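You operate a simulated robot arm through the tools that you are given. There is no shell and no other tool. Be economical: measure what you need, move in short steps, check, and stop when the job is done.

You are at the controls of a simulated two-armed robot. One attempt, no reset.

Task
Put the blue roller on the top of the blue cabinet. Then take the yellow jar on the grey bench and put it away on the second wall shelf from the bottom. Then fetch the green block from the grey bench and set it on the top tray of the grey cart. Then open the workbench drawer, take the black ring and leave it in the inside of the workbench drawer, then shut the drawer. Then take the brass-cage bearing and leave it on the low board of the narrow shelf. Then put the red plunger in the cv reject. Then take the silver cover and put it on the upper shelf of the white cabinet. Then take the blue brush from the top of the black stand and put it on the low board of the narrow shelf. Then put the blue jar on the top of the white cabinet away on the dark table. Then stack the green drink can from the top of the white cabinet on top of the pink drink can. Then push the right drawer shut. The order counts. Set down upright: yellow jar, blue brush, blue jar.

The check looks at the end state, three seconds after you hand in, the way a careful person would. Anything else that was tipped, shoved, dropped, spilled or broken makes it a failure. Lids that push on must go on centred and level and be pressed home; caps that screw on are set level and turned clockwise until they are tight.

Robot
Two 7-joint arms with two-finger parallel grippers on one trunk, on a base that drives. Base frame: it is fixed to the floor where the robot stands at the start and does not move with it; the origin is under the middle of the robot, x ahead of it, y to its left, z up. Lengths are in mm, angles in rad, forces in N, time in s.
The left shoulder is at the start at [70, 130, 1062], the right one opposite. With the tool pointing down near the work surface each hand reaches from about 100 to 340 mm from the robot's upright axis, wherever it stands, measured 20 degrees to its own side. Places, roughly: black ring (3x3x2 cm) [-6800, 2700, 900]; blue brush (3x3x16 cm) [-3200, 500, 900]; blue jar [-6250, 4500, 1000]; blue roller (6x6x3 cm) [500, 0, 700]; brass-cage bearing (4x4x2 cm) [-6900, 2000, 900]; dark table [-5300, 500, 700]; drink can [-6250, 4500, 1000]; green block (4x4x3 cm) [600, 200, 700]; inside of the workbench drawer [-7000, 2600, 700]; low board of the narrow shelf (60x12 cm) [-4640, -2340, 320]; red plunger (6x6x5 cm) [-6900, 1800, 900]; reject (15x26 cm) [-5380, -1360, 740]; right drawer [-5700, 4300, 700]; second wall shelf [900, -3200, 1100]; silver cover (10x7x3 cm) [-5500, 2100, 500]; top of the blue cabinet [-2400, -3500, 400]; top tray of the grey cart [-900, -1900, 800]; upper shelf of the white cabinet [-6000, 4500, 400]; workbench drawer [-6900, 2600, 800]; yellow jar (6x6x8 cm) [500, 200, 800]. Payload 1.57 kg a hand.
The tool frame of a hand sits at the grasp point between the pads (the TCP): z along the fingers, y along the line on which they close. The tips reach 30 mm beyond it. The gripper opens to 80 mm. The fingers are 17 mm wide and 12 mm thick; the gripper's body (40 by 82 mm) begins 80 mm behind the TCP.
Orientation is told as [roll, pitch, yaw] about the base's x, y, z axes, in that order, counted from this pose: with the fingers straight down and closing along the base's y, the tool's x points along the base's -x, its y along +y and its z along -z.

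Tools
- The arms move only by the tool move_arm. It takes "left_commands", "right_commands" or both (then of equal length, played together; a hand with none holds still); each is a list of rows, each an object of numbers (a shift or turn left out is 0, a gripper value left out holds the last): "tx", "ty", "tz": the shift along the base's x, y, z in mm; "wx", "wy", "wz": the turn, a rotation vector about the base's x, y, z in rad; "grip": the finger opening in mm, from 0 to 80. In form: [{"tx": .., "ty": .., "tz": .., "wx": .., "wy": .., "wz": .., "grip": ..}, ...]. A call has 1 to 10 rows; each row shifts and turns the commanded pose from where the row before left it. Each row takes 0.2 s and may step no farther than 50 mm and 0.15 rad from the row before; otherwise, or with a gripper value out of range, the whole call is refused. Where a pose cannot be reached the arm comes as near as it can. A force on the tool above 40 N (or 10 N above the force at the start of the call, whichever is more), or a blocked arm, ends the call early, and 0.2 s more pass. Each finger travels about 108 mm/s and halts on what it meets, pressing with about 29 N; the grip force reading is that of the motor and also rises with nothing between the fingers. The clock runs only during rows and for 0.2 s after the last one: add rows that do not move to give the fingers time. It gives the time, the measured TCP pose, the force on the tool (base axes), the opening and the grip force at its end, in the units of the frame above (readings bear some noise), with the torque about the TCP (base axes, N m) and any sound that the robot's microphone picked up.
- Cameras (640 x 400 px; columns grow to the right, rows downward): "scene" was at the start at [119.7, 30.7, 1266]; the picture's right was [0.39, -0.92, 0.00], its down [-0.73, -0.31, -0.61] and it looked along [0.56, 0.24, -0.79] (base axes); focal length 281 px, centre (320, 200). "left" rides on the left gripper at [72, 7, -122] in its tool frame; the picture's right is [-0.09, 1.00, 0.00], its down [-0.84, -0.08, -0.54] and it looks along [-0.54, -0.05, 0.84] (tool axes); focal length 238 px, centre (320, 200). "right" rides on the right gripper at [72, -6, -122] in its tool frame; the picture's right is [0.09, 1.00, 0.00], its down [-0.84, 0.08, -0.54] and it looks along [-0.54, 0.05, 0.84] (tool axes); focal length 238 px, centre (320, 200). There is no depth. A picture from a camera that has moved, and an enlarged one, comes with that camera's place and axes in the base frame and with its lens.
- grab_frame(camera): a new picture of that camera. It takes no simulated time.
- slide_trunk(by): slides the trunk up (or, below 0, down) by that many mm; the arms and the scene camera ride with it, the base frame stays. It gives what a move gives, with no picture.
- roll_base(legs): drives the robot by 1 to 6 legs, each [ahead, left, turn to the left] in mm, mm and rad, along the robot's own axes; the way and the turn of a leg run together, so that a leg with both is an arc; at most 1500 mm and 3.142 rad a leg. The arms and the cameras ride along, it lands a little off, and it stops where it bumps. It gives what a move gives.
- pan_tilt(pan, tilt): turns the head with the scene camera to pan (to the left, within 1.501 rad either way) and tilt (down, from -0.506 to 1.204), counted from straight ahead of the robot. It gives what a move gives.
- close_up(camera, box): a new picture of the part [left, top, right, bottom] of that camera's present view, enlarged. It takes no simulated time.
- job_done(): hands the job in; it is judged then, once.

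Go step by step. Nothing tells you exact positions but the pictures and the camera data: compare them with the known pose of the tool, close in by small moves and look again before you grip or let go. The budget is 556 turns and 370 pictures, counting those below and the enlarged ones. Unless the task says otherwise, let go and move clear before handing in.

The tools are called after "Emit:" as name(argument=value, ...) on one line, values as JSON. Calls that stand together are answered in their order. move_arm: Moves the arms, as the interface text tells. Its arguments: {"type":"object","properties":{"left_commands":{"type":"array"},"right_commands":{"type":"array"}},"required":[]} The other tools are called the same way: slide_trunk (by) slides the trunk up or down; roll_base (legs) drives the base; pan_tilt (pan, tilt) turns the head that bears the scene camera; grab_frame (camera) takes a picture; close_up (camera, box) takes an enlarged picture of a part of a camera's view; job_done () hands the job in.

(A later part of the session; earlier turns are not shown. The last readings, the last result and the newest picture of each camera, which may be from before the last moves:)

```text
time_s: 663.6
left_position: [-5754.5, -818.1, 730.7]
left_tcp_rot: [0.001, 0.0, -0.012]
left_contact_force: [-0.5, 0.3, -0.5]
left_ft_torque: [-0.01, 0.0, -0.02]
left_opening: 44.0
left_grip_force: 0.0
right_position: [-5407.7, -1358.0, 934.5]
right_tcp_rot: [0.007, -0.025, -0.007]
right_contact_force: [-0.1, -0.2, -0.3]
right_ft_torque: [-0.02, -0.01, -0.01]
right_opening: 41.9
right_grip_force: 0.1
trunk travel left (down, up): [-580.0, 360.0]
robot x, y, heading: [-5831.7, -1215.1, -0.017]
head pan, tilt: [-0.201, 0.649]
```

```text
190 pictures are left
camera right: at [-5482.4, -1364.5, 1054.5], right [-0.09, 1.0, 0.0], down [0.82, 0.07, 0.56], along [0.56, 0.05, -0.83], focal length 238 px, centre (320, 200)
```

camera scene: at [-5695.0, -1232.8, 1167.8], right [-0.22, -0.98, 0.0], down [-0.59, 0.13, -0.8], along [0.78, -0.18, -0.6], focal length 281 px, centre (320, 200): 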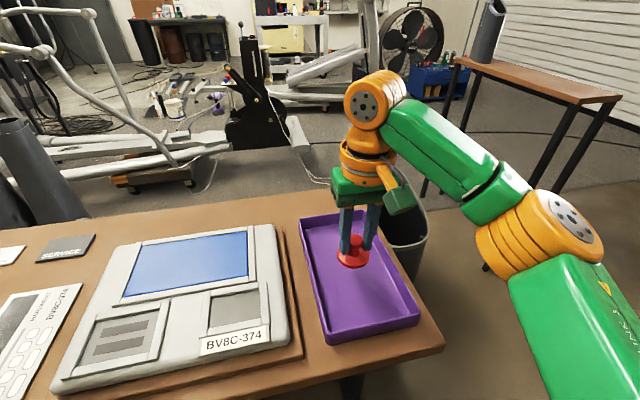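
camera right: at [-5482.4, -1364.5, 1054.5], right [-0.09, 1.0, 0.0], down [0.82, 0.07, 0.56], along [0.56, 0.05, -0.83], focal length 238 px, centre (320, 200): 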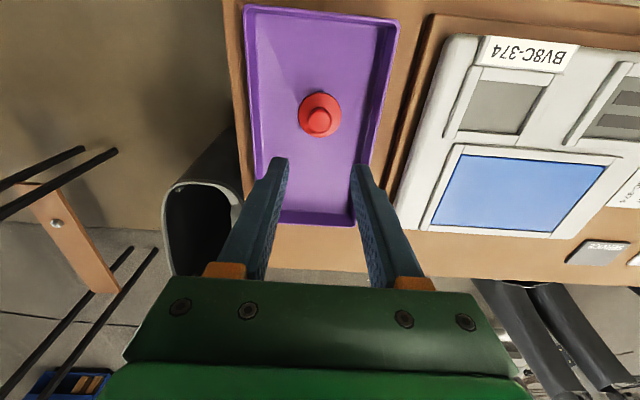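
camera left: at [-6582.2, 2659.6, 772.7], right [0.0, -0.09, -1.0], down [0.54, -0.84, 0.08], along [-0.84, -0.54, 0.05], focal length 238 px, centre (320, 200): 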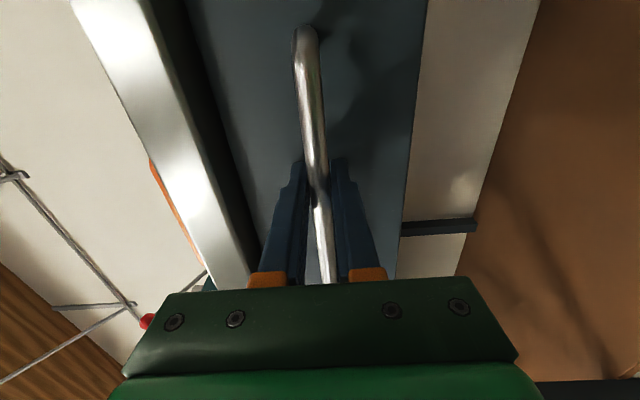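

Plunger is in the tray. Next: the silver cover on the stool near (-5500, 2100). Driving north.

Emit:
roll_base(legs=[[-350, 0, 0], [0, 0, 1.59], [1500, 0, 0], [1150, 0, 0]])

Emit:
slide_trunk(by=100)

Emit:
pan_tilt(pan=-0.6, tilt=0.6)

Emit:
grab_frame(camera="scene")

```text
time_s: 682.3
left_position: [-6559.4, 1521.0, 729.1]
left_tcp_rot: [0.002, 0.0, 1.57]
left_contact_force: [-0.1, -0.5, -0.1]
left_ft_torque: [-0.04, 0.01, 0.02]
left_opening: 44.2
left_grip_force: 0.0
right_position: [-6023.3, 1872.6, 934.9]
right_tcp_rot: [0.006, -0.026, 1.575]
right_contact_force: [-0.1, 0.4, -0.2]
right_ft_torque: [-0.05, -0.02, 0.01]
right_opening: 42.1
right_grip_force: 0.1
trunk travel left (down, up): [-580.0, 360.0]
robot x, y, heading: [-6161.7, 1450.5, 1.562]
head pan, tilt: [-0.201, 0.649]
```

```text
time_s: 683.6
left_position: [-6559.2, 1521.3, 829.8]
left_tcp_rot: [0.0, -0.002, 1.569]
left_contact_force: [0.1, 0.1, -0.2]
left_ft_torque: [-0.01, -0.02, -0.02]
left_opening: 44.0
left_grip_force: 0.1
right_position: [-6021.6, 1874.3, 1035.2]
right_tcp_rot: [0.006, -0.025, 1.573]
right_contact_force: [0.6, 0.9, -0.3]
right_ft_torque: [0.0, 0.01, 0.0]
right_opening: 42.1
right_grip_force: 0.0
trunk travel left (down, up): [-680.0, 260.0]
robot x, y, heading: [-6164.0, 1448.2, 1.556]
head pan, tilt: [-0.201, 0.649]
```

```text
time_s: 684.5
left_position: [-6558.8, 1522.1, 830.5]
left_tcp_rot: [0.002, -0.001, 1.569]
left_contact_force: [-0.6, -0.3, -0.6]
left_ft_torque: [-0.01, 0.01, 0.02]
left_opening: 43.9
left_grip_force: 0.1
right_position: [-6022.4, 1872.9, 1034.9]
right_tcp_rot: [0.007, -0.026, 1.575]
right_contact_force: [1.0, -0.2, -0.4]
right_ft_torque: [0.01, 0.02, -0.01]
right_opening: 42.0
right_grip_force: 0.0
trunk travel left (down, up): [-680.0, 260.0]
robot x, y, heading: [-6161.3, 1449.9, 1.562]
head pan, tilt: [-0.6, 0.6]
```

```text
189 pictures are left
camera scene: at [-6110.4, 1573.0, 1272.0], right [0.82, -0.57, 0.0], down [-0.32, -0.46, -0.82], along [0.47, 0.68, -0.57], focal length 281 px, centre (320, 200)
```

scene: 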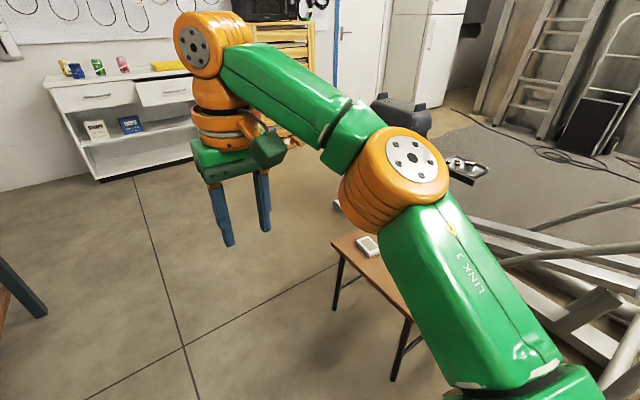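

The silver cover lies on the low stool at about (-5497, 2137). I'll go to face it from the west.

Emit:
roll_base(legs=[[810, 0, 0], [0, 0, -1.56]])

Emit:
pan_tilt(pan=-0.1, tilt=0.85)

Emit:
grab_frame(camera="scene")

```text
time_s: 692.6
left_position: [-6093.9, 2654.9, 829.2]
left_tcp_rot: [0.002, 0.001, 0.024]
left_contact_force: [0.1, 0.0, 0.2]
left_ft_torque: [0.02, 0.01, -0.02]
left_opening: 44.0
left_grip_force: 0.0
right_position: [-5727.0, 2127.6, 1034.8]
right_tcp_rot: [0.006, -0.027, 0.029]
right_contact_force: [-0.6, 0.9, 0.3]
right_ft_torque: [-0.01, -0.02, 0.0]
right_opening: 41.8
right_grip_force: 0.0
trunk travel left (down, up): [-680.0, 260.0]
robot x, y, heading: [-6156.5, 2258.7, 0.012]
head pan, tilt: [-0.6, 0.6]
```

```text
time_s: 693.5
left_position: [-6093.6, 2654.9, 830.0]
left_tcp_rot: [0.003, -0.002, 0.025]
left_contact_force: [0.7, -0.5, 0.1]
left_ft_torque: [0.0, 0.03, 0.0]
left_opening: 44.2
left_grip_force: 0.1
right_position: [-5726.9, 2129.0, 1034.3]
right_tcp_rot: [0.006, -0.027, 0.031]
right_contact_force: [0.0, -0.5, -1.1]
right_ft_torque: [0.02, 0.0, -0.03]
right_opening: 41.9
right_grip_force: 0.1
trunk travel left (down, up): [-680.0, 260.0]
robot x, y, heading: [-6150.9, 2255.7, 0.017]
head pan, tilt: [-0.099, 0.85]
```

```text
188 pictures are left
camera scene: at [-6026.0, 2251.6, 1251.2], right [-0.09, -1.0, 0.0], down [-0.75, 0.06, -0.66], along [0.66, -0.06, -0.75], focal length 281 px, centre (320, 200)
```

scene: 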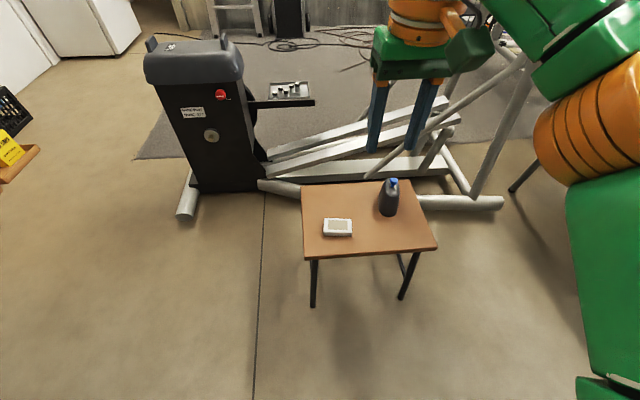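

The cover's long side (100 mm) runs along y, so I must grip across x. I'll approach from the north, facing -y, with the tool tilted forward so it can later go into the shelf.

Emit:
roll_base(legs=[[0, 350, 0], [540, 0, 0], [0, 0, -1.585]])

Emit:
pan_tilt(pan=0.1, tilt=0.9)

Emit:
grab_frame(camera="scene")

```text
time_s: 702.3
left_position: [-5219.4, 2561.1, 829.9]
left_tcp_rot: [0.0, -0.001, -1.538]
left_contact_force: [-1.2, -0.5, -0.4]
left_ft_torque: [0.02, 0.05, -0.02]
left_opening: 44.2
left_grip_force: 0.1
right_position: [-5742.9, 2190.1, 1034.4]
right_tcp_rot: [0.006, -0.027, -1.533]
right_contact_force: [-0.3, 0.4, -0.2]
right_ft_torque: [0.02, -0.01, 0.0]
right_opening: 41.9
right_grip_force: 0.2
trunk travel left (down, up): [-680.0, 260.0]
robot x, y, heading: [-5616.5, 2618.6, -1.552]
head pan, tilt: [-0.099, 0.85]
```

```text
time_s: 703.1
left_position: [-5219.5, 2561.8, 830.9]
left_tcp_rot: [0.002, 0.001, -1.539]
left_contact_force: [-0.3, 0.1, -0.1]
left_ft_torque: [-0.02, 0.02, -0.02]
left_opening: 43.9
left_grip_force: 0.1
right_position: [-5743.3, 2190.0, 1033.7]
right_tcp_rot: [0.005, -0.027, -1.533]
right_contact_force: [-0.3, 0.4, -0.2]
right_ft_torque: [0.01, -0.01, -0.01]
right_opening: 41.9
right_grip_force: 0.1
trunk travel left (down, up): [-680.0, 260.0]
robot x, y, heading: [-5619.1, 2621.4, -1.548]
head pan, tilt: [0.099, 0.901]
```

```text
187 pictures are left
camera scene: at [-5607.3, 2495.5, 1247.3], right [-0.99, -0.12, 0.0], down [-0.1, 0.78, -0.62], along [0.08, -0.62, -0.78], focal length 281 px, centre (320, 200)
```

scene: 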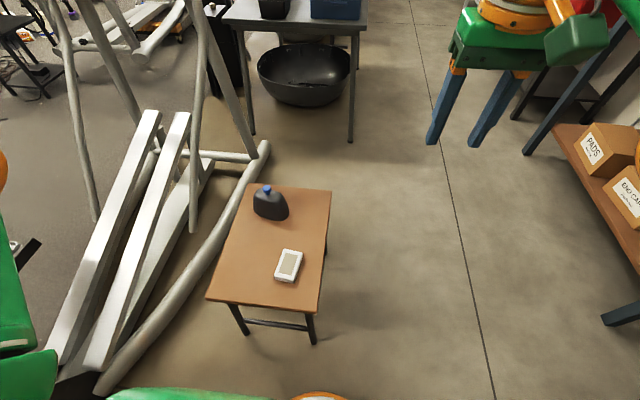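

Emit:
close_up(camera="scene", box=[240, 180, 340, 300])

```text
3.33 times, centred on (290, 240) of scene
camera zoom: at [-5607.3, 2495.5, 1247.3], right [-0.99, -0.12, 0.0], down [-0.1, 0.78, -0.62], along [0.08, -0.62, -0.78], focal length 937 px, centre (420, 67)
```

zoom: 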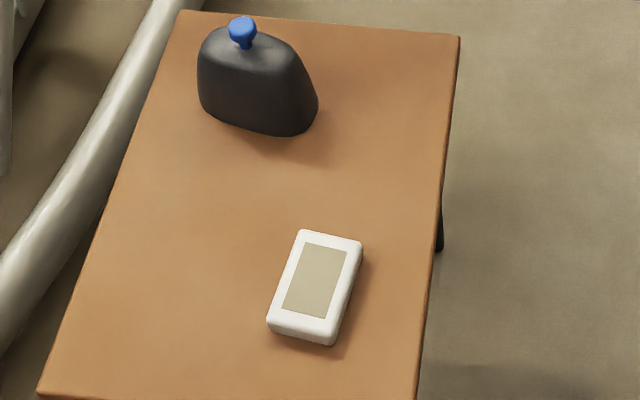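

The cover's long axis is tilted about 0.1 rad; its centre is near (-5474, 2153). I'll line the robot up with it and tilt the tool forward, shifting the hand toward the middle.

Emit:
roll_base(legs=[[-80, 150, 0], [0, 0, -0.14]])

Emit:
move_arm(right_commands=[{"tx": 32, "ty": -4, "wx": -0.144, "wy": 0.017, "grip": 78}, {"tx": 32, "ty": -4, "wx": -0.144, "wy": 0.017}, {"tx": 32, "ty": -4, "wx": -0.144, "wy": 0.017}, {"tx": 32, "ty": -4, "wx": -0.144, "wy": 0.017}, {"tx": 32, "ty": -4, "wx": -0.144, "wy": 0.017}, {"tx": 32, "ty": -4, "wx": -0.144, "wy": 0.017}, {}])

Emit:
grab_frame(camera="scene")

Emit:
grab_frame(camera="right")

```text
time_s: 705.1
left_position: [-5083.1, 2589.9, 830.2]
left_tcp_rot: [0.003, 0.0, -1.675]
left_contact_force: [-0.2, 0.1, -0.4]
left_ft_torque: [0.01, 0.04, 0.01]
left_opening: 44.0
left_grip_force: 0.0
right_position: [-5651.8, 2295.9, 1034.1]
right_tcp_rot: [0.007, -0.028, -1.672]
right_contact_force: [-0.7, 0.9, -0.4]
right_ft_torque: [-0.01, -0.01, 0.02]
right_opening: 42.2
right_grip_force: 0.0
trunk travel left (down, up): [-680.0, 260.0]
robot x, y, heading: [-5469.7, 2704.9, -1.688]
head pan, tilt: [0.099, 0.901]
```

```text
time_s: 706.8
left_position: [-5083.3, 2588.6, 829.6]
left_tcp_rot: [0.001, -0.001, -1.677]
left_contact_force: [-0.4, 0.6, 0.4]
left_ft_torque: [0.04, -0.01, 0.0]
left_opening: 44.0
left_grip_force: 0.0
right_position: [-5463.0, 2270.6, 1033.8]
right_tcp_rot: [-0.011, -0.898, -1.665]
right_contact_force: [-0.3, 1.5, 0.7]
right_ft_torque: [-0.01, -0.01, 0.0]
right_opening: 77.6
right_grip_force: 0.1
trunk travel left (down, up): [-680.0, 260.0]
robot x, y, heading: [-5465.0, 2701.8, -1.681]
head pan, tilt: [0.099, 0.901]
```

```text
185 pictures are left
camera scene: at [-5476.2, 2579.1, 1247.2], right [-1.0, 0.02, 0.0], down [0.01, 0.78, -0.62], along [-0.01, -0.62, -0.78], focal length 281 px, centre (320, 200)
```

scene: 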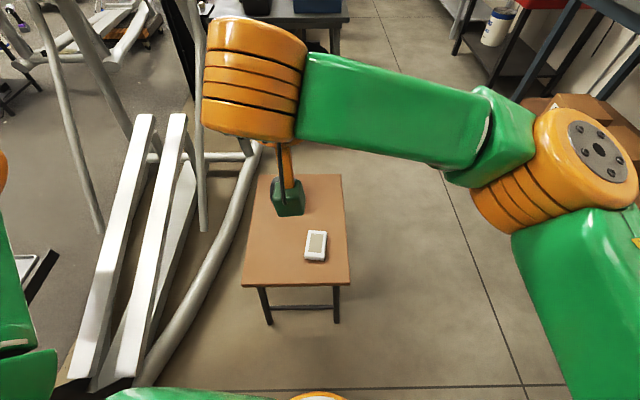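

```text
184 pictures are left
camera right: at [-5453.7, 2411.9, 1054.6], right [1.0, -0.04, -0.08], down [0.07, -0.11, 0.99], along [-0.05, -0.99, -0.1], focal length 238 px, centre (320, 200)
```

right: 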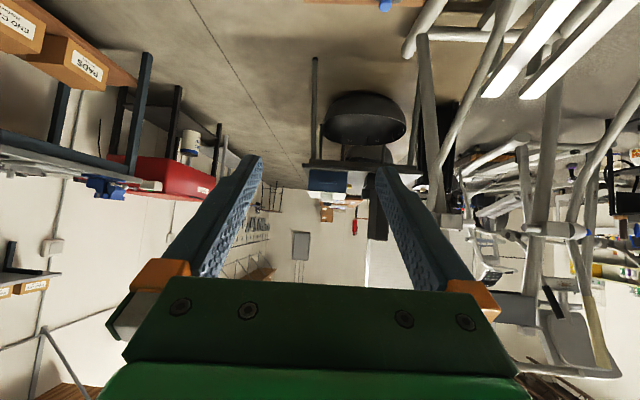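

The tool is tilted and lined up. Lowering the trunk to just above the stool.

Emit:
slide_trunk(by=-400)

Emit:
slide_trunk(by=-74)

Emit:
grab_frame(camera="scene")

Emit:
grab_frame(camera="right")

```text
time_s: 710.6
left_position: [-5082.4, 2590.2, 429.8]
left_tcp_rot: [0.002, -0.001, -1.678]
left_contact_force: [-0.5, -0.7, 0.3]
left_ft_torque: [-0.03, -0.03, -0.02]
left_opening: 44.2
left_grip_force: 0.0
right_position: [-5461.9, 2271.5, 635.3]
right_tcp_rot: [-0.011, -0.896, -1.664]
right_contact_force: [0.2, 0.7, -0.3]
right_ft_torque: [-0.01, -0.01, -0.04]
right_opening: 77.9
right_grip_force: 0.0
trunk travel left (down, up): [-280.0, 660.0]
robot x, y, heading: [-5470.7, 2699.9, -1.689]
head pan, tilt: [0.099, 0.901]
```

```text
time_s: 711.7
left_position: [-5082.8, 2590.3, 355.7]
left_tcp_rot: [0.001, -0.002, -1.676]
left_contact_force: [0.0, 0.7, -0.7]
left_ft_torque: [0.0, 0.02, -0.02]
left_opening: 44.0
left_grip_force: 0.0
right_position: [-5462.7, 2270.7, 560.8]
right_tcp_rot: [-0.011, -0.896, -1.664]
right_contact_force: [0.3, -0.2, 0.3]
right_ft_torque: [0.0, -0.01, -0.01]
right_opening: 78.1
right_grip_force: 0.1
trunk travel left (down, up): [-206.0, 734.0]
robot x, y, heading: [-5467.1, 2704.1, -1.683]
head pan, tilt: [0.099, 0.901]
```

```text
183 pictures are left
camera scene: at [-5475.6, 2579.3, 773.2], right [-1.0, 0.02, 0.0], down [0.01, 0.78, -0.62], along [-0.01, -0.62, -0.78], focal length 281 px, centre (320, 200)
```

scene: 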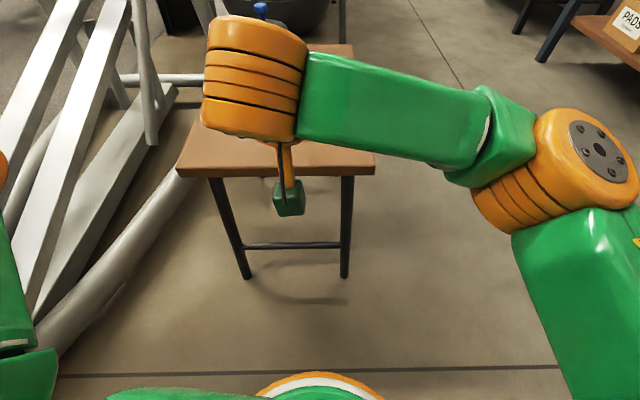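

```text
182 pictures are left
camera right: at [-5453.5, 2412.0, 580.9], right [1.0, -0.04, -0.08], down [0.07, -0.11, 0.99], along [-0.05, -0.99, -0.1], focal length 238 px, centre (320, 200)
```

right: 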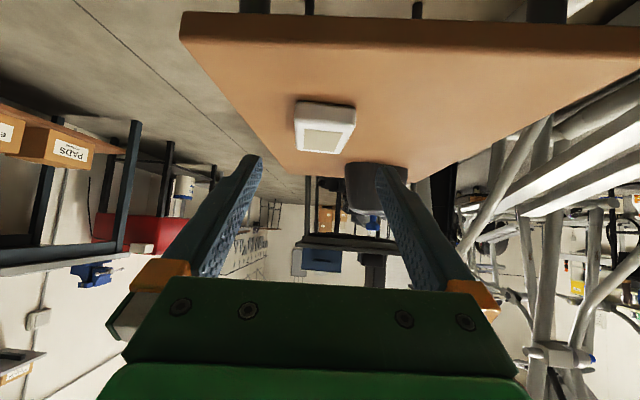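

The cover's top is lower than thought (z≈465, stool ≈440), centred near (-5468, 2140). I'll go down 70 and forward 60, then check.

Emit:
move_arm(right_commands=[{"tz": -35}, {"tz": -35}, {"tx": -1, "ty": -20}, {"tx": -1, "ty": -20}, {"tx": -1, "ty": -20}, {}])

Emit:
grab_frame(camera="right")

```text
time_s: 713.1
left_position: [-5083.5, 2589.2, 356.1]
left_tcp_rot: [0.003, -0.001, -1.678]
left_contact_force: [0.4, 0.2, 0.3]
left_ft_torque: [0.01, 0.0, 0.0]
left_opening: 44.1
left_grip_force: 0.1
right_position: [-5463.6, 2210.2, 490.2]
right_tcp_rot: [-0.011, -0.897, -1.662]
right_contact_force: [-0.2, -0.8, -0.3]
right_ft_torque: [0.0, 0.0, -0.02]
right_opening: 78.2
right_grip_force: 0.0
trunk travel left (down, up): [-206.0, 734.0]
robot x, y, heading: [-5469.9, 2705.5, -1.687]
head pan, tilt: [0.099, 0.901]
```

```text
181 pictures are left
camera right: at [-5456.3, 2351.4, 511.0], right [1.0, -0.04, -0.08], down [0.07, -0.11, 0.99], along [-0.05, -0.99, -0.1], focal length 238 px, centre (320, 200)
```

right: 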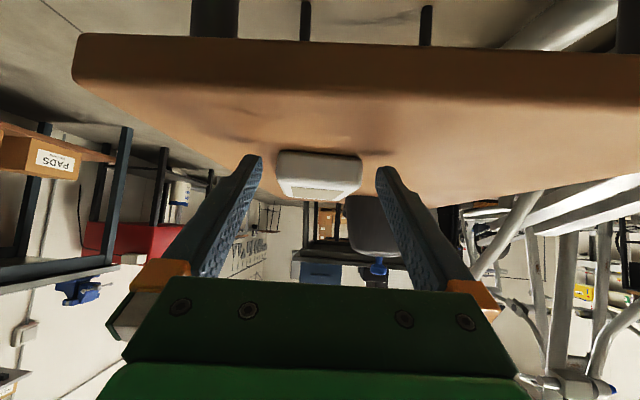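

Emit:
move_arm(right_commands=[{"tx": -2, "ty": -20}, {"tx": -1, "ty": -20}, {"tx": -1, "ty": -12, "tz": -3}, {}])

Emit:
grab_frame(camera="right")

```text
time_s: 714.1
left_position: [-5083.0, 2590.4, 355.5]
left_tcp_rot: [0.003, 0.0, -1.676]
left_contact_force: [-0.2, 0.1, 0.7]
left_ft_torque: [0.02, -0.01, -0.01]
left_opening: 43.8
left_grip_force: 0.0
right_position: [-5468.5, 2158.9, 488.7]
right_tcp_rot: [-0.012, -0.895, -1.665]
right_contact_force: [0.6, -0.5, -0.7]
right_ft_torque: [0.0, 0.01, -0.02]
right_opening: 77.9
right_grip_force: 0.1
trunk travel left (down, up): [-206.0, 734.0]
robot x, y, heading: [-5471.6, 2702.4, -1.684]
head pan, tilt: [0.099, 0.901]
```

```text
180 pictures are left
camera right: at [-5460.0, 2299.8, 508.3], right [1.0, -0.04, -0.08], down [0.07, -0.11, 0.99], along [-0.05, -0.99, -0.1], focal length 238 px, centre (320, 200)
```

right: 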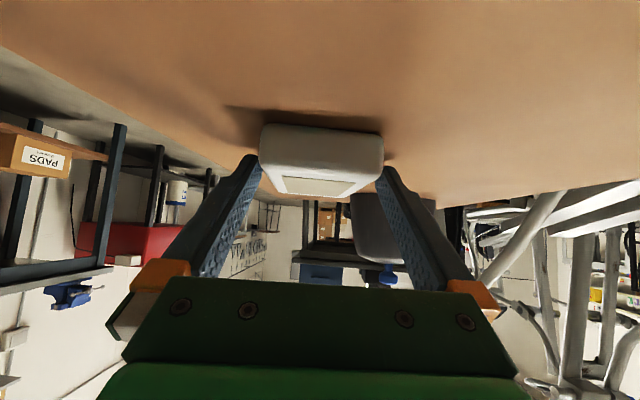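

The cover is between the fingers. Slightly further, then close.

Emit:
move_arm(right_commands=[{"tx": -1, "ty": -10, "tz": -2}, {}, {"grip": 68}, {"grip": 60}, {"grip": 52}, {"grip": 48}, {}])

Emit:
grab_frame(camera="right")

```text
time_s: 715.7
left_position: [-5082.5, 2589.0, 354.6]
left_tcp_rot: [0.002, 0.0, -1.677]
left_contact_force: [-0.1, -0.4, 0.0]
left_ft_torque: [0.01, 0.02, 0.01]
left_opening: 44.0
left_grip_force: 0.1
right_position: [-5468.9, 2149.3, 484.9]
right_tcp_rot: [-0.014, -0.895, -1.664]
right_contact_force: [-1.1, -1.7, 1.7]
right_ft_torque: [-0.11, 0.01, -0.01]
right_opening: 61.5
right_grip_force: 29.0
trunk travel left (down, up): [-206.0, 734.0]
robot x, y, heading: [-5469.3, 2703.6, -1.683]
head pan, tilt: [0.099, 0.901]
```

```text
179 pictures are left
camera right: at [-5461.1, 2290.2, 506.1], right [1.0, -0.04, -0.08], down [0.07, -0.11, 0.99], along [-0.05, -0.99, -0.1], focal length 238 px, centre (320, 200)
```

right: 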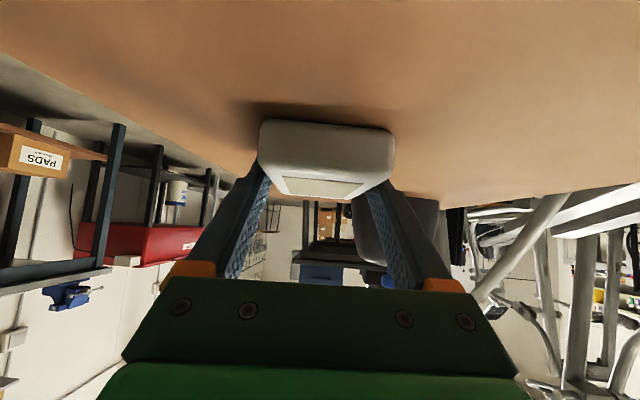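

Gripped (61.5 mm). Lifting and heading to the white cabinet.

Emit:
slide_trunk(by=150)

Emit:
roll_base(legs=[[-280, -100, 0], [0, -520, 0]])

Emit:
grab_frame(camera="right")

```text
time_s: 717.5
left_position: [-5081.7, 2589.8, 505.4]
left_tcp_rot: [0.001, -0.001, -1.677]
left_contact_force: [-0.2, 0.3, -0.1]
left_ft_torque: [0.01, -0.06, -0.04]
left_opening: 43.9
left_grip_force: 0.0
right_position: [-5469.6, 2148.6, 635.3]
right_tcp_rot: [-0.014, -0.893, -1.664]
right_contact_force: [0.1, -0.4, -2.6]
right_ft_torque: [-0.01, -0.01, 0.03]
right_opening: 61.6
right_grip_force: 29.1
trunk travel left (down, up): [-356.0, 584.0]
robot x, y, heading: [-5469.2, 2701.3, -1.685]
head pan, tilt: [0.099, 0.901]
```

```text
time_s: 722.1
left_position: [-5668.9, 2941.0, 505.5]
left_tcp_rot: [0.003, 0.001, -1.677]
left_contact_force: [-0.2, 0.5, 0.5]
left_ft_torque: [-0.04, -0.02, 0.01]
left_opening: 44.1
left_grip_force: 0.0
right_position: [-6054.9, 2501.0, 636.1]
right_tcp_rot: [-0.013, -0.893, -1.664]
right_contact_force: [0.8, -0.8, -2.4]
right_ft_torque: [0.02, -0.03, 0.01]
right_opening: 62.0
right_grip_force: 29.2
trunk travel left (down, up): [-356.0, 584.0]
robot x, y, heading: [-6055.2, 3055.8, -1.686]
head pan, tilt: [0.099, 0.901]
```

```text
178 pictures are left
camera right: at [-6047.7, 2641.2, 655.8], right [1.0, -0.04, -0.08], down [0.07, -0.11, 0.99], along [-0.05, -0.99, -0.11], focal length 238 px, centre (320, 200)
```

right: 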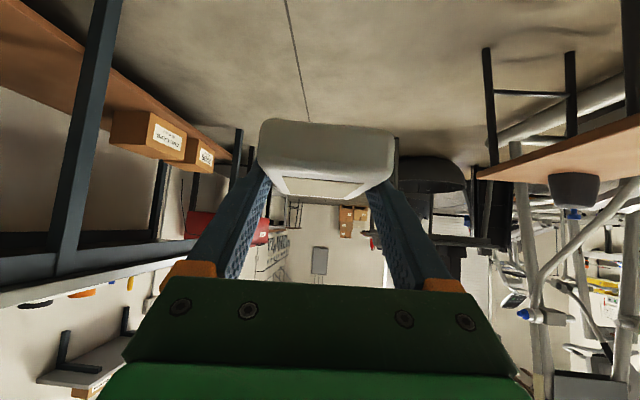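

Emit:
roll_base(legs=[[0, 0, 1.62], [0, 0, 1.63]])

Emit:
pan_tilt(pan=0, tilt=0.4)

Emit:
grab_frame(camera="scene")

```text
time_s: 730.4
left_position: [-6452.5, 3129.0, 506.2]
left_tcp_rot: [0.002, 0.001, 1.564]
left_contact_force: [0.7, -0.5, -0.7]
left_ft_torque: [-0.01, -0.02, 0.0]
left_opening: 44.1
left_grip_force: 0.1
right_position: [-6110.2, 3605.6, 634.6]
right_tcp_rot: [-0.012, -0.893, 1.578]
right_contact_force: [-1.2, -0.6, -3.2]
right_ft_torque: [-0.01, 0.01, 0.0]
right_opening: 61.7
right_grip_force: 28.7
trunk travel left (down, up): [-356.0, 584.0]
robot x, y, heading: [-6053.9, 3053.9, 1.556]
head pan, tilt: [0.099, 0.901]
```

```text
time_s: 731.3
left_position: [-6451.7, 3129.7, 504.8]
left_tcp_rot: [0.003, 0.001, 1.563]
left_contact_force: [-0.6, -0.5, 0.4]
left_ft_torque: [0.02, 0.01, 0.01]
left_opening: 44.0
left_grip_force: 0.1
right_position: [-6111.1, 3605.6, 635.0]
right_tcp_rot: [-0.012, -0.894, 1.576]
right_contact_force: [-0.2, -0.2, -4.0]
right_ft_torque: [-0.03, 0.03, 0.03]
right_opening: 61.7
right_grip_force: 28.9
trunk travel left (down, up): [-356.0, 584.0]
robot x, y, heading: [-6057.5, 3057.7, 1.546]
head pan, tilt: [0.0, 0.4]
```

```text
177 pictures are left
camera scene: at [-6052.8, 3199.1, 966.1], right [1.0, -0.02, 0.0], down [-0.01, -0.39, -0.92], along [0.02, 0.92, -0.39], focal length 281 px, centre (320, 200)
```

scene: 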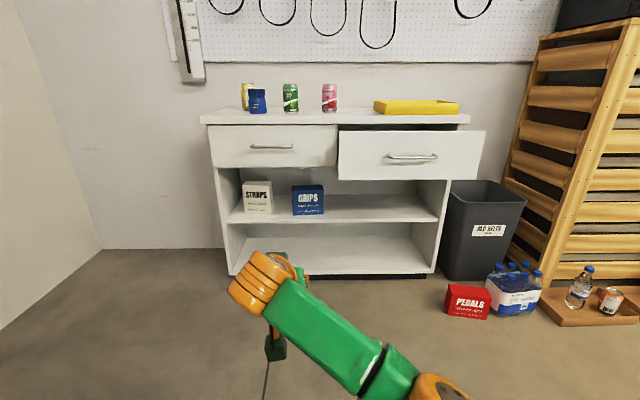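

The cabinet's upper shelf (with STRAPS and GRIPS boxes at left) is free on its right side. I'll line up for x≈-5930 and lower to look into the shelf.

Emit:
roll_base(legs=[[0, -180, 0.02], [380, 0, 0]])

Emit:
slide_trunk(by=-190)

Emit:
grab_frame(camera="scene")

Emit:
grab_frame(camera="right")

```text
time_s: 734.8
left_position: [-6276.3, 3499.5, 505.0]
left_tcp_rot: [0.0, 0.002, 1.583]
left_contact_force: [0.0, -1.3, 0.2]
left_ft_torque: [-0.04, -0.02, -0.04]
left_opening: 44.1
left_grip_force: 0.1
right_position: [-5945.1, 3982.2, 634.4]
right_tcp_rot: [-0.012, -0.893, 1.597]
right_contact_force: [-0.3, -0.4, -2.4]
right_ft_torque: [-0.03, -0.01, -0.03]
right_opening: 61.7
right_grip_force: 28.7
trunk travel left (down, up): [-356.0, 584.0]
robot x, y, heading: [-5877.3, 3429.7, 1.576]
head pan, tilt: [0.0, 0.4]
```

```text
time_s: 736.9
left_position: [-6275.6, 3498.0, 316.2]
left_tcp_rot: [0.001, 0.0, 1.584]
left_contact_force: [0.1, 1.3, 0.6]
left_ft_torque: [0.0, 0.02, 0.03]
left_opening: 44.0
left_grip_force: 0.0
right_position: [-5944.5, 3982.5, 445.2]
right_tcp_rot: [-0.012, -0.893, 1.596]
right_contact_force: [-0.3, 0.5, -2.5]
right_ft_torque: [-0.04, 0.02, 0.0]
right_opening: 61.8
right_grip_force: 28.8
trunk travel left (down, up): [-166.0, 774.0]
robot x, y, heading: [-5878.5, 3431.3, 1.572]
head pan, tilt: [0.0, 0.4]
```

```text
176 pictures are left
camera scene: at [-5877.6, 3575.8, 776.2], right [1.0, 0.0, 0.0], down [0.0, -0.39, -0.92], along [0.0, 0.92, -0.39], focal length 281 px, centre (320, 200)
```

scene: 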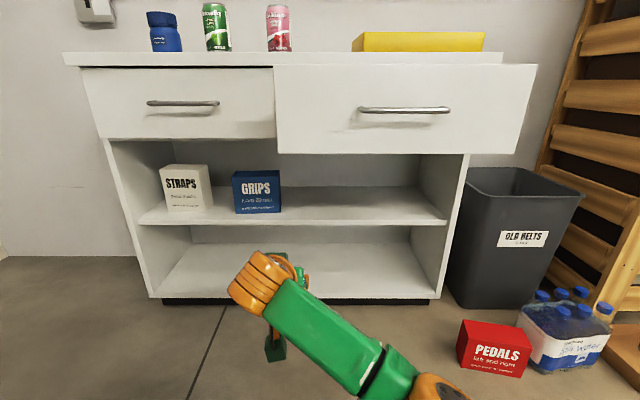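

```text
175 pictures are left
camera right: at [-5935.6, 3842.2, 465.8], right [-0.99, -0.07, -0.08], down [-0.09, 0.1, 0.99], along [-0.07, 0.99, -0.11], focal length 238 px, centre (320, 200)
```

right: 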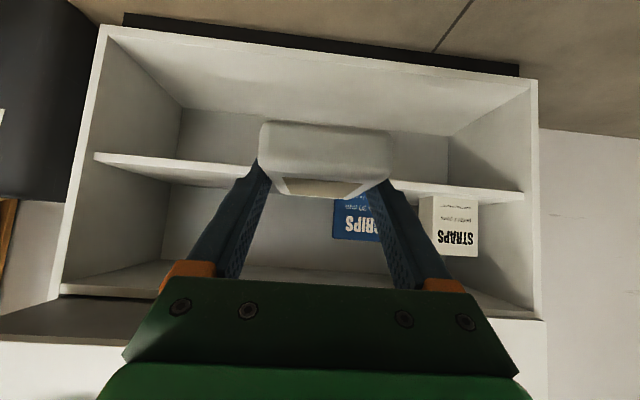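

The shelf front edge is at y≈4371, top z≈360. I'll shift right 40 for clearance from the GRIPS box and advance 250, then check.

Emit:
roll_base(legs=[[250, -42, 0]])

Emit:
grab_frame(camera="scene")

Emit:
grab_frame(camera="right")

```text
time_s: 738.8
left_position: [-6233.3, 3747.7, 315.9]
left_tcp_rot: [0.002, 0.001, 1.583]
left_contact_force: [0.1, -0.9, 0.0]
left_ft_torque: [0.02, -0.01, -0.01]
left_opening: 44.0
left_grip_force: 0.1
right_position: [-5901.1, 4229.0, 444.6]
right_tcp_rot: [-0.012, -0.894, 1.595]
right_contact_force: [-0.1, -0.3, -2.7]
right_ft_torque: [-0.03, 0.05, -0.02]
right_opening: 61.7
right_grip_force: 29.4
trunk travel left (down, up): [-166.0, 774.0]
robot x, y, heading: [-5834.1, 3678.4, 1.568]
head pan, tilt: [0.0, 0.4]
```

```text
174 pictures are left
camera scene: at [-5835.6, 3824.7, 776.1], right [1.0, 0.0, 0.0], down [0.0, -0.39, -0.92], along [0.0, 0.92, -0.39], focal length 281 px, centre (320, 200)
```

scene: 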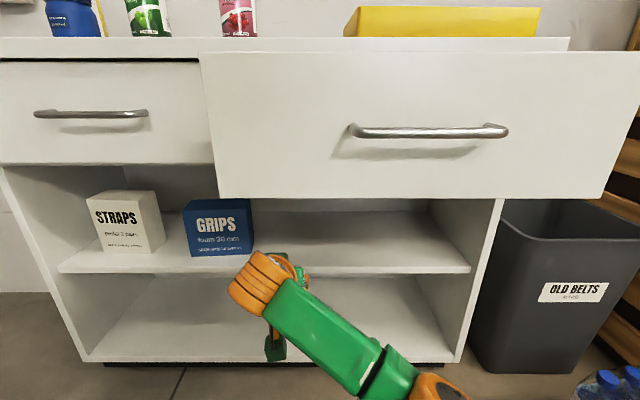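

```text
173 pictures are left
camera right: at [-5893.1, 4091.1, 465.7], right [-0.99, -0.07, -0.08], down [-0.09, 0.1, 0.99], along [-0.06, 0.99, -0.11], focal length 238 px, centre (320, 200)
```

right: 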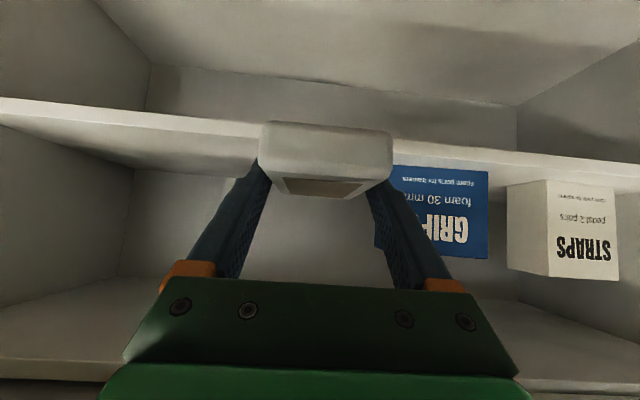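

Emit:
roll_base(legs=[[130, 0, 0], [96, 0, 0]])

Emit:
grab_frame(camera="right")

Emit:
pan_tilt(pan=0.2, tilt=0.75)

Emit:
grab_frame(camera="scene")

```text
time_s: 740.8
left_position: [-6233.7, 3972.1, 315.1]
left_tcp_rot: [0.001, 0.0, 1.582]
left_contact_force: [0.1, -0.1, 0.1]
left_ft_torque: [-0.02, -0.02, 0.02]
left_opening: 44.0
left_grip_force: 0.1
right_position: [-5902.5, 4456.0, 444.9]
right_tcp_rot: [-0.013, -0.894, 1.597]
right_contact_force: [-0.6, -0.2, -1.3]
right_ft_torque: [-0.01, 0.0, 0.0]
right_opening: 61.6
right_grip_force: 29.1
trunk travel left (down, up): [-166.0, 774.0]
robot x, y, heading: [-5833.7, 3902.7, 1.575]
head pan, tilt: [0.0, 0.4]
```

```text
172 pictures are left
camera right: at [-5893.9, 4316.5, 465.7], right [-0.99, -0.07, -0.08], down [-0.09, 0.1, 0.99], along [-0.06, 0.99, -0.11], focal length 238 px, centre (320, 200)
```

right: 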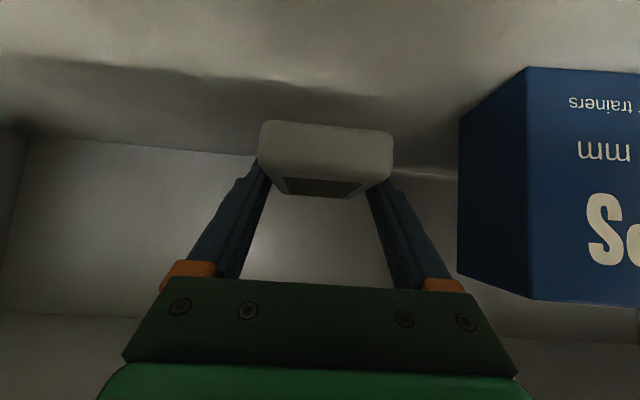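

```text
time_s: 741.6
left_position: [-6233.4, 3972.8, 315.4]
left_tcp_rot: [0.002, 0.001, 1.584]
left_contact_force: [-0.3, -0.4, 0.4]
left_ft_torque: [0.02, -0.02, 0.03]
left_opening: 44.2
left_grip_force: 0.1
right_position: [-5902.7, 4455.7, 444.8]
right_tcp_rot: [-0.013, -0.894, 1.597]
right_contact_force: [0.0, -0.2, -2.5]
right_ft_torque: [-0.03, 0.0, 0.03]
right_opening: 61.9
right_grip_force: 29.1
trunk travel left (down, up): [-166.0, 774.0]
robot x, y, heading: [-5840.2, 3906.7, 1.573]
head pan, tilt: [0.201, 0.75]
```

```text
171 pictures are left
camera scene: at [-5852.6, 4038.7, 745.1], right [0.98, 0.2, 0.0], down [0.14, -0.67, -0.73], along [-0.15, 0.72, -0.68], focal length 281 px, centre (320, 200)
```

scene: 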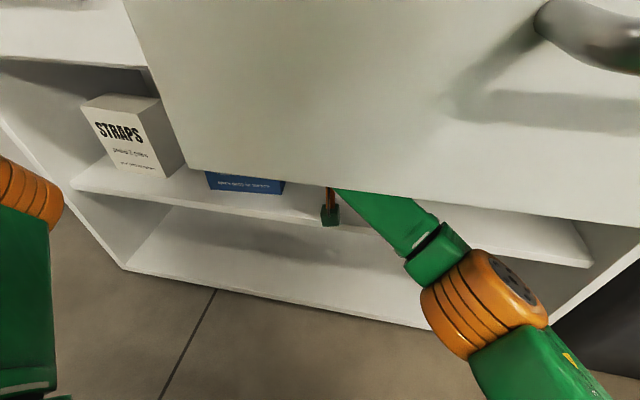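

The cover is inside the shelf. Lowering to contact.

Emit:
move_arm(right_commands=[{"tz": -20}, {"tz": -15}, {"tz": -8}, {"tz": -5}, {"tz": -4}, {"tz": -4}, {"tz": -4}, {"tz": -4}, {"tz": -4}, {"tz": -4}])

Emit:
grab_frame(camera="right")

```text
time_s: 743.5
left_position: [-6233.2, 3970.9, 317.1]
left_tcp_rot: [0.001, -0.004, 1.58]
left_contact_force: [-0.1, -0.3, 0.0]
left_ft_torque: [0.02, 0.03, -0.02]
left_opening: 44.0
left_grip_force: 0.0
right_position: [-5904.0, 4456.2, 390.6]
right_tcp_rot: [-0.005, -0.919, 1.597]
right_contact_force: [1.0, 0.4, 20.9]
right_ft_torque: [-0.5, 0.18, 0.15]
right_opening: 61.8
right_grip_force: 29.1
trunk travel left (down, up): [-166.0, 774.0]
robot x, y, heading: [-5838.8, 3904.8, 1.573]
head pan, tilt: [0.201, 0.75]
stopped in row 9 (right hand): the force on the tool passed its limit at 44 N (the readings are from after the stop); the commanded pose is now the measured one
```

```text
170 pictures are left
camera right: at [-5894.1, 4316.5, 406.9], right [-0.99, -0.08, -0.08], down [-0.08, 0.07, 0.99], along [-0.07, 0.99, -0.08], focal length 238 px, centre (320, 200)
```

right: 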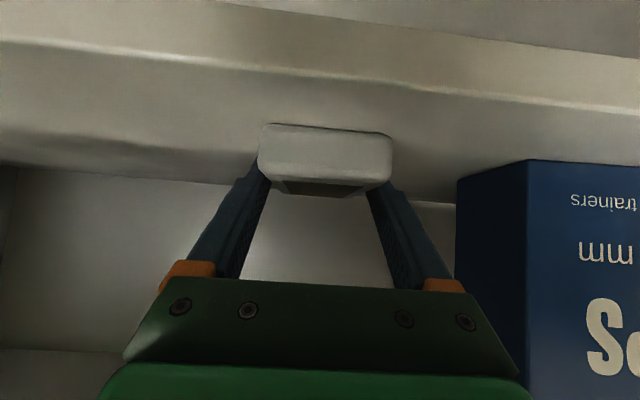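

Contact with the shelf. Releasing and backing straight out.

Emit:
move_arm(right_commands=[{"tz": 1}, {"grip": 68}, {"grip": 76}, {"grip": 79}, {}])

Emit:
roll_base(legs=[[-120, 0, 0]])

Emit:
grab_frame(camera="right")

```text
time_s: 744.7
left_position: [-6233.1, 3971.8, 317.9]
left_tcp_rot: [0.004, -0.005, 1.582]
left_contact_force: [0.1, -1.0, -0.7]
left_ft_torque: [0.02, -0.02, 0.02]
left_opening: 44.0
left_grip_force: 0.1
right_position: [-5900.8, 4455.4, 390.2]
right_tcp_rot: [-0.006, -0.915, 1.59]
right_contact_force: [12.7, 5.9, 25.0]
right_ft_torque: [0.62, 0.58, -0.75]
right_opening: 67.8
right_grip_force: 0.0
trunk travel left (down, up): [-166.0, 774.0]
robot x, y, heading: [-5838.2, 3907.9, 1.574]
head pan, tilt: [0.201, 0.75]
```

```text
time_s: 745.5
left_position: [-6233.0, 3964.8, 315.2]
left_tcp_rot: [0.002, 0.001, 1.582]
left_contact_force: [0.7, -0.6, 0.3]
left_ft_torque: [0.02, -0.02, 0.04]
left_opening: 44.1
left_grip_force: 0.0
right_position: [-5901.6, 4451.4, 390.7]
right_tcp_rot: [-0.004, -0.923, 1.592]
right_contact_force: [0.7, -2.0, 2.7]
right_ft_torque: [-0.04, 0.1, 0.1]
right_opening: 78.5
right_grip_force: 0.1
trunk travel left (down, up): [-166.0, 774.0]
robot x, y, heading: [-5838.6, 3898.0, 1.572]
head pan, tilt: [0.201, 0.75]
stopped in leg 1: the force on the tool passed its limit at 53 N (the readings are from after the stop); the commanded pose is now the measured one
```

```text
169 pictures are left
camera right: at [-5893.2, 4310.9, 406.5], right [-0.99, -0.07, -0.08], down [-0.08, 0.07, 0.99], along [-0.07, 0.99, -0.08], focal length 238 px, centre (320, 200)
```

right: 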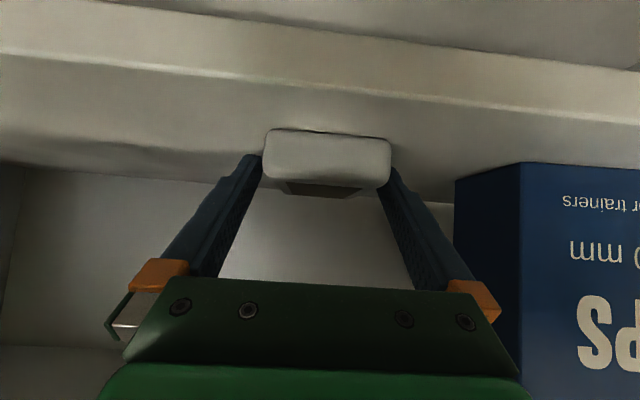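

Something still pressed lightly; I'll raise the hand 8 mm and then back out.

Emit:
move_arm(right_commands=[{"tz": 5, "grip": 79}, {"tz": 5}, {}])

Emit:
grab_frame(camera="right")

```text
time_s: 746.3
left_position: [-6234.4, 3965.3, 314.9]
left_tcp_rot: [0.002, -0.002, 1.58]
left_contact_force: [0.0, -0.2, 0.3]
left_ft_torque: [0.01, 0.0, 0.01]
left_opening: 43.8
left_grip_force: 0.1
right_position: [-5903.4, 4452.0, 400.1]
right_tcp_rot: [-0.006, -0.922, 1.593]
right_contact_force: [-0.1, -0.1, 0.6]
right_ft_torque: [-0.01, -0.02, -0.03]
right_opening: 79.0
right_grip_force: 0.0
trunk travel left (down, up): [-166.0, 774.0]
robot x, y, heading: [-5836.2, 3897.8, 1.568]
head pan, tilt: [0.201, 0.75]
```

```text
168 pictures are left
camera right: at [-5893.2, 4311.2, 416.1], right [-0.99, -0.07, -0.08], down [-0.08, 0.07, 0.99], along [-0.07, 0.99, -0.08], focal length 238 px, centre (320, 200)
```

right: 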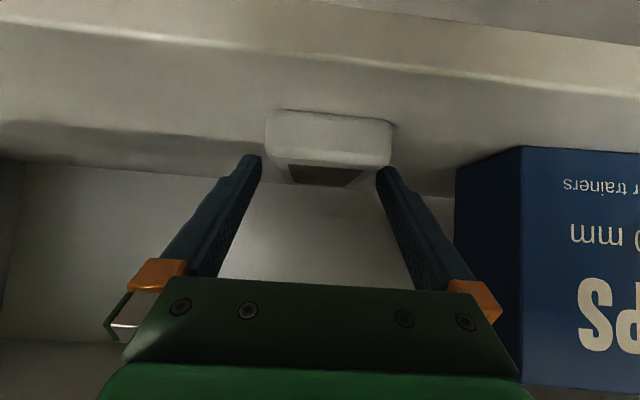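

Emit:
roll_base(legs=[[-100, 0, 0], [-450, 0, 0]])

Emit:
pan_tilt(pan=0, tilt=0.4)

Emit:
grab_frame(camera="scene")

```text
time_s: 749.7
left_position: [-6234.1, 3410.6, 315.3]
left_tcp_rot: [0.002, 0.0, 1.581]
left_contact_force: [0.1, 0.6, 0.9]
left_ft_torque: [0.02, -0.01, 0.01]
left_opening: 44.0
left_grip_force: 0.1
right_position: [-5901.3, 3897.3, 399.2]
right_tcp_rot: [-0.006, -0.924, 1.594]
right_contact_force: [0.5, 1.4, -0.3]
right_ft_torque: [-0.01, -0.03, 0.01]
right_opening: 78.7
right_grip_force: 0.0
trunk travel left (down, up): [-166.0, 774.0]
robot x, y, heading: [-5837.0, 3348.9, 1.569]
head pan, tilt: [0.201, 0.75]
```

```text
time_s: 750.6
left_position: [-6232.8, 3412.4, 316.1]
left_tcp_rot: [0.0, 0.001, 1.581]
left_contact_force: [-0.1, -0.8, 0.0]
left_ft_torque: [0.0, -0.01, 0.02]
left_opening: 44.0
left_grip_force: 0.1
right_position: [-5901.5, 3896.4, 400.5]
right_tcp_rot: [-0.008, -0.921, 1.593]
right_contact_force: [-0.5, 0.2, 1.2]
right_ft_torque: [-0.02, -0.03, 0.03]
right_opening: 78.9
right_grip_force: 0.1
trunk travel left (down, up): [-166.0, 774.0]
robot x, y, heading: [-5837.2, 3344.4, 1.578]
head pan, tilt: [0.0, 0.4]
```

```text
167 pictures are left
camera scene: at [-5835.5, 3488.1, 776.2], right [1.0, 0.0, 0.0], down [0.0, -0.39, -0.92], along [0.0, 0.92, -0.39], focal length 281 px, centre (320, 200)
```

scene: 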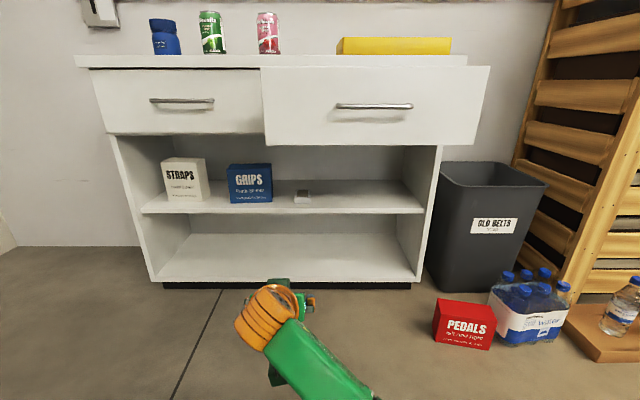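

The cover rests on the upper shelf. Next the blue brush on the black stand. I'll raise the trunk and set the right hand vertical again.

Emit:
slide_trunk(by=400)

Emit:
move_arm(right_commands=[{"tx": 32, "ty": -20, "wx": -0.148}, {"tx": 32, "ty": -20, "wx": -0.148}, {"tx": 32, "ty": -20, "wx": -0.148}, {"tx": 32, "ty": -20, "wx": -0.148}, {"tx": 32, "ty": -20, "wx": -0.148}, {"tx": 32, "ty": -20, "wx": -0.148}, {}])

Emit:
slide_trunk(by=150)

Emit:
roll_base(legs=[[130, 0, -0.01], [0, 0, -1.57]])

Emit:
pan_tilt(pan=0, tilt=0.5)

Emit:
grab_frame(camera="scene")

```text
time_s: 754.4
left_position: [-6233.3, 3410.6, 714.8]
left_tcp_rot: [0.003, -0.001, 1.58]
left_contact_force: [0.7, -0.4, 0.3]
left_ft_torque: [0.0, 0.04, 0.0]
left_opening: 44.3
left_grip_force: 0.1
right_position: [-5902.5, 3897.9, 798.7]
right_tcp_rot: [-0.007, -0.921, 1.594]
right_contact_force: [0.4, -0.5, -0.4]
right_ft_torque: [0.0, 0.0, 0.02]
right_opening: 79.1
right_grip_force: 0.1
trunk travel left (down, up): [-566.0, 374.0]
robot x, y, heading: [-5837.5, 3346.4, 1.57]
head pan, tilt: [0.0, 0.4]
```

```text
time_s: 756.0
left_position: [-6234.5, 3411.1, 715.8]
left_tcp_rot: [0.0, -0.001, 1.581]
left_contact_force: [0.7, -0.6, -0.3]
left_ft_torque: [0.03, 0.01, 0.03]
left_opening: 44.1
left_grip_force: 0.0
right_position: [-5709.9, 3776.9, 799.3]
right_tcp_rot: [0.012, -0.034, 1.584]
right_contact_force: [0.0, 0.0, -0.8]
right_ft_torque: [0.0, -0.02, 0.0]
right_opening: 79.1
right_grip_force: 0.1
trunk travel left (down, up): [-566.0, 374.0]
robot x, y, heading: [-5839.4, 3344.9, 1.575]
head pan, tilt: [0.0, 0.4]
```

```text
time_s: 757.8
left_position: [-6232.7, 3411.7, 865.3]
left_tcp_rot: [0.001, -0.001, 1.58]
left_contact_force: [-0.3, -0.3, -0.2]
left_ft_torque: [0.01, 0.01, -0.02]
left_opening: 44.0
left_grip_force: 0.0
right_position: [-5710.6, 3777.3, 949.1]
right_tcp_rot: [0.01, -0.034, 1.587]
right_contact_force: [-0.5, 0.0, 0.1]
right_ft_torque: [-0.02, 0.02, 0.01]
right_opening: 79.2
right_grip_force: 0.1
trunk travel left (down, up): [-716.0, 224.0]
robot x, y, heading: [-5838.0, 3342.6, 1.573]
head pan, tilt: [0.0, 0.4]
```

```text
time_s: 762.9
left_position: [-5766.1, 3870.5, 865.8]
left_tcp_rot: [0.001, 0.001, 0.004]
left_contact_force: [0.1, 0.3, -0.3]
left_ft_torque: [0.03, -0.01, 0.0]
left_opening: 44.1
left_grip_force: 0.1
right_position: [-5403.7, 3344.2, 948.8]
right_tcp_rot: [0.01, -0.033, 0.006]
right_contact_force: [0.6, 0.3, 0.3]
right_ft_torque: [0.03, -0.01, 0.02]
right_opening: 78.8
right_grip_force: 0.0
trunk travel left (down, up): [-716.0, 224.0]
robot x, y, heading: [-5835.3, 3475.4, -0.003]
head pan, tilt: [0.0, 0.4]
```

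```text
time_s: 763.5
left_position: [-5765.5, 3870.0, 865.2]
left_tcp_rot: [0.003, -0.001, 0.004]
left_contact_force: [0.1, 0.4, 0.1]
left_ft_torque: [0.0, 0.02, 0.01]
left_opening: 43.5
left_grip_force: 0.1
right_position: [-5403.9, 3343.6, 949.2]
right_tcp_rot: [0.011, -0.034, 0.004]
right_contact_force: [0.4, -0.6, -1.2]
right_ft_torque: [0.0, 0.0, 0.01]
right_opening: 78.9
right_grip_force: 0.1
trunk travel left (down, up): [-716.0, 224.0]
robot x, y, heading: [-5840.3, 3473.6, -0.01]
head pan, tilt: [0.0, 0.499]
```

```text
166 pictures are left
camera scene: at [-5693.4, 3473.7, 1317.2], right [-0.01, -1.0, 0.0], down [-0.48, 0.0, -0.88], along [0.88, -0.01, -0.48], focal length 281 px, centre (320, 200)
```

scene: 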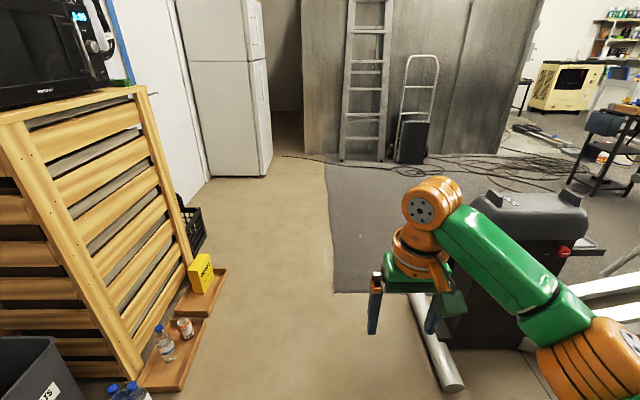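

Path between the rack and the elliptical is clear. I'll drive east and then diagonally to the north side of the black stand.

Emit:
roll_base(legs=[[1500, 0, 0], [950, -950, 0], [300, -1050, 0], [0, 0, -1.56]])

Emit:
grab_frame(camera="scene")

```text
time_s: 786.2
left_position: [-2684.5, 1423.8, 865.2]
left_tcp_rot: [-0.001, 0.001, -1.564]
left_contact_force: [-0.3, 0.3, 1.0]
left_ft_torque: [0.0, 0.01, -0.04]
left_opening: 44.1
left_grip_force: 0.0
right_position: [-3207.8, 1060.2, 949.1]
right_tcp_rot: [0.01, -0.032, -1.562]
right_contact_force: [-0.3, 0.1, -0.2]
right_ft_torque: [0.01, 0.0, 0.0]
right_opening: 79.1
right_grip_force: 0.1
trunk travel left (down, up): [-716.0, 224.0]
robot x, y, heading: [-3080.2, 1491.3, -1.575]
head pan, tilt: [0.0, 0.499]
```

```text
165 pictures are left
camera scene: at [-3080.5, 1352.3, 1317.1], right [-1.0, 0.0, 0.0], down [0.0, 0.48, -0.88], along [0.0, -0.88, -0.48], focal length 281 px, centre (320, 200)
```

scene: 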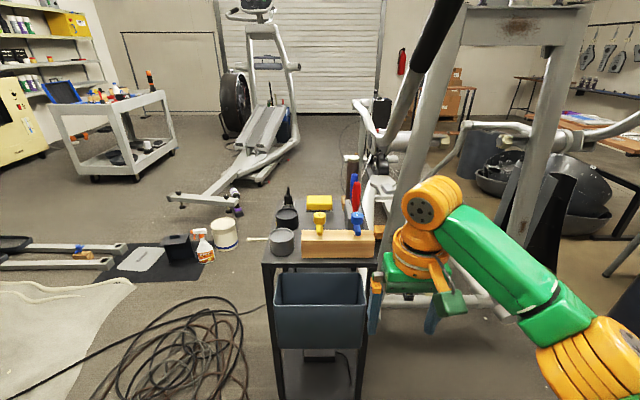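

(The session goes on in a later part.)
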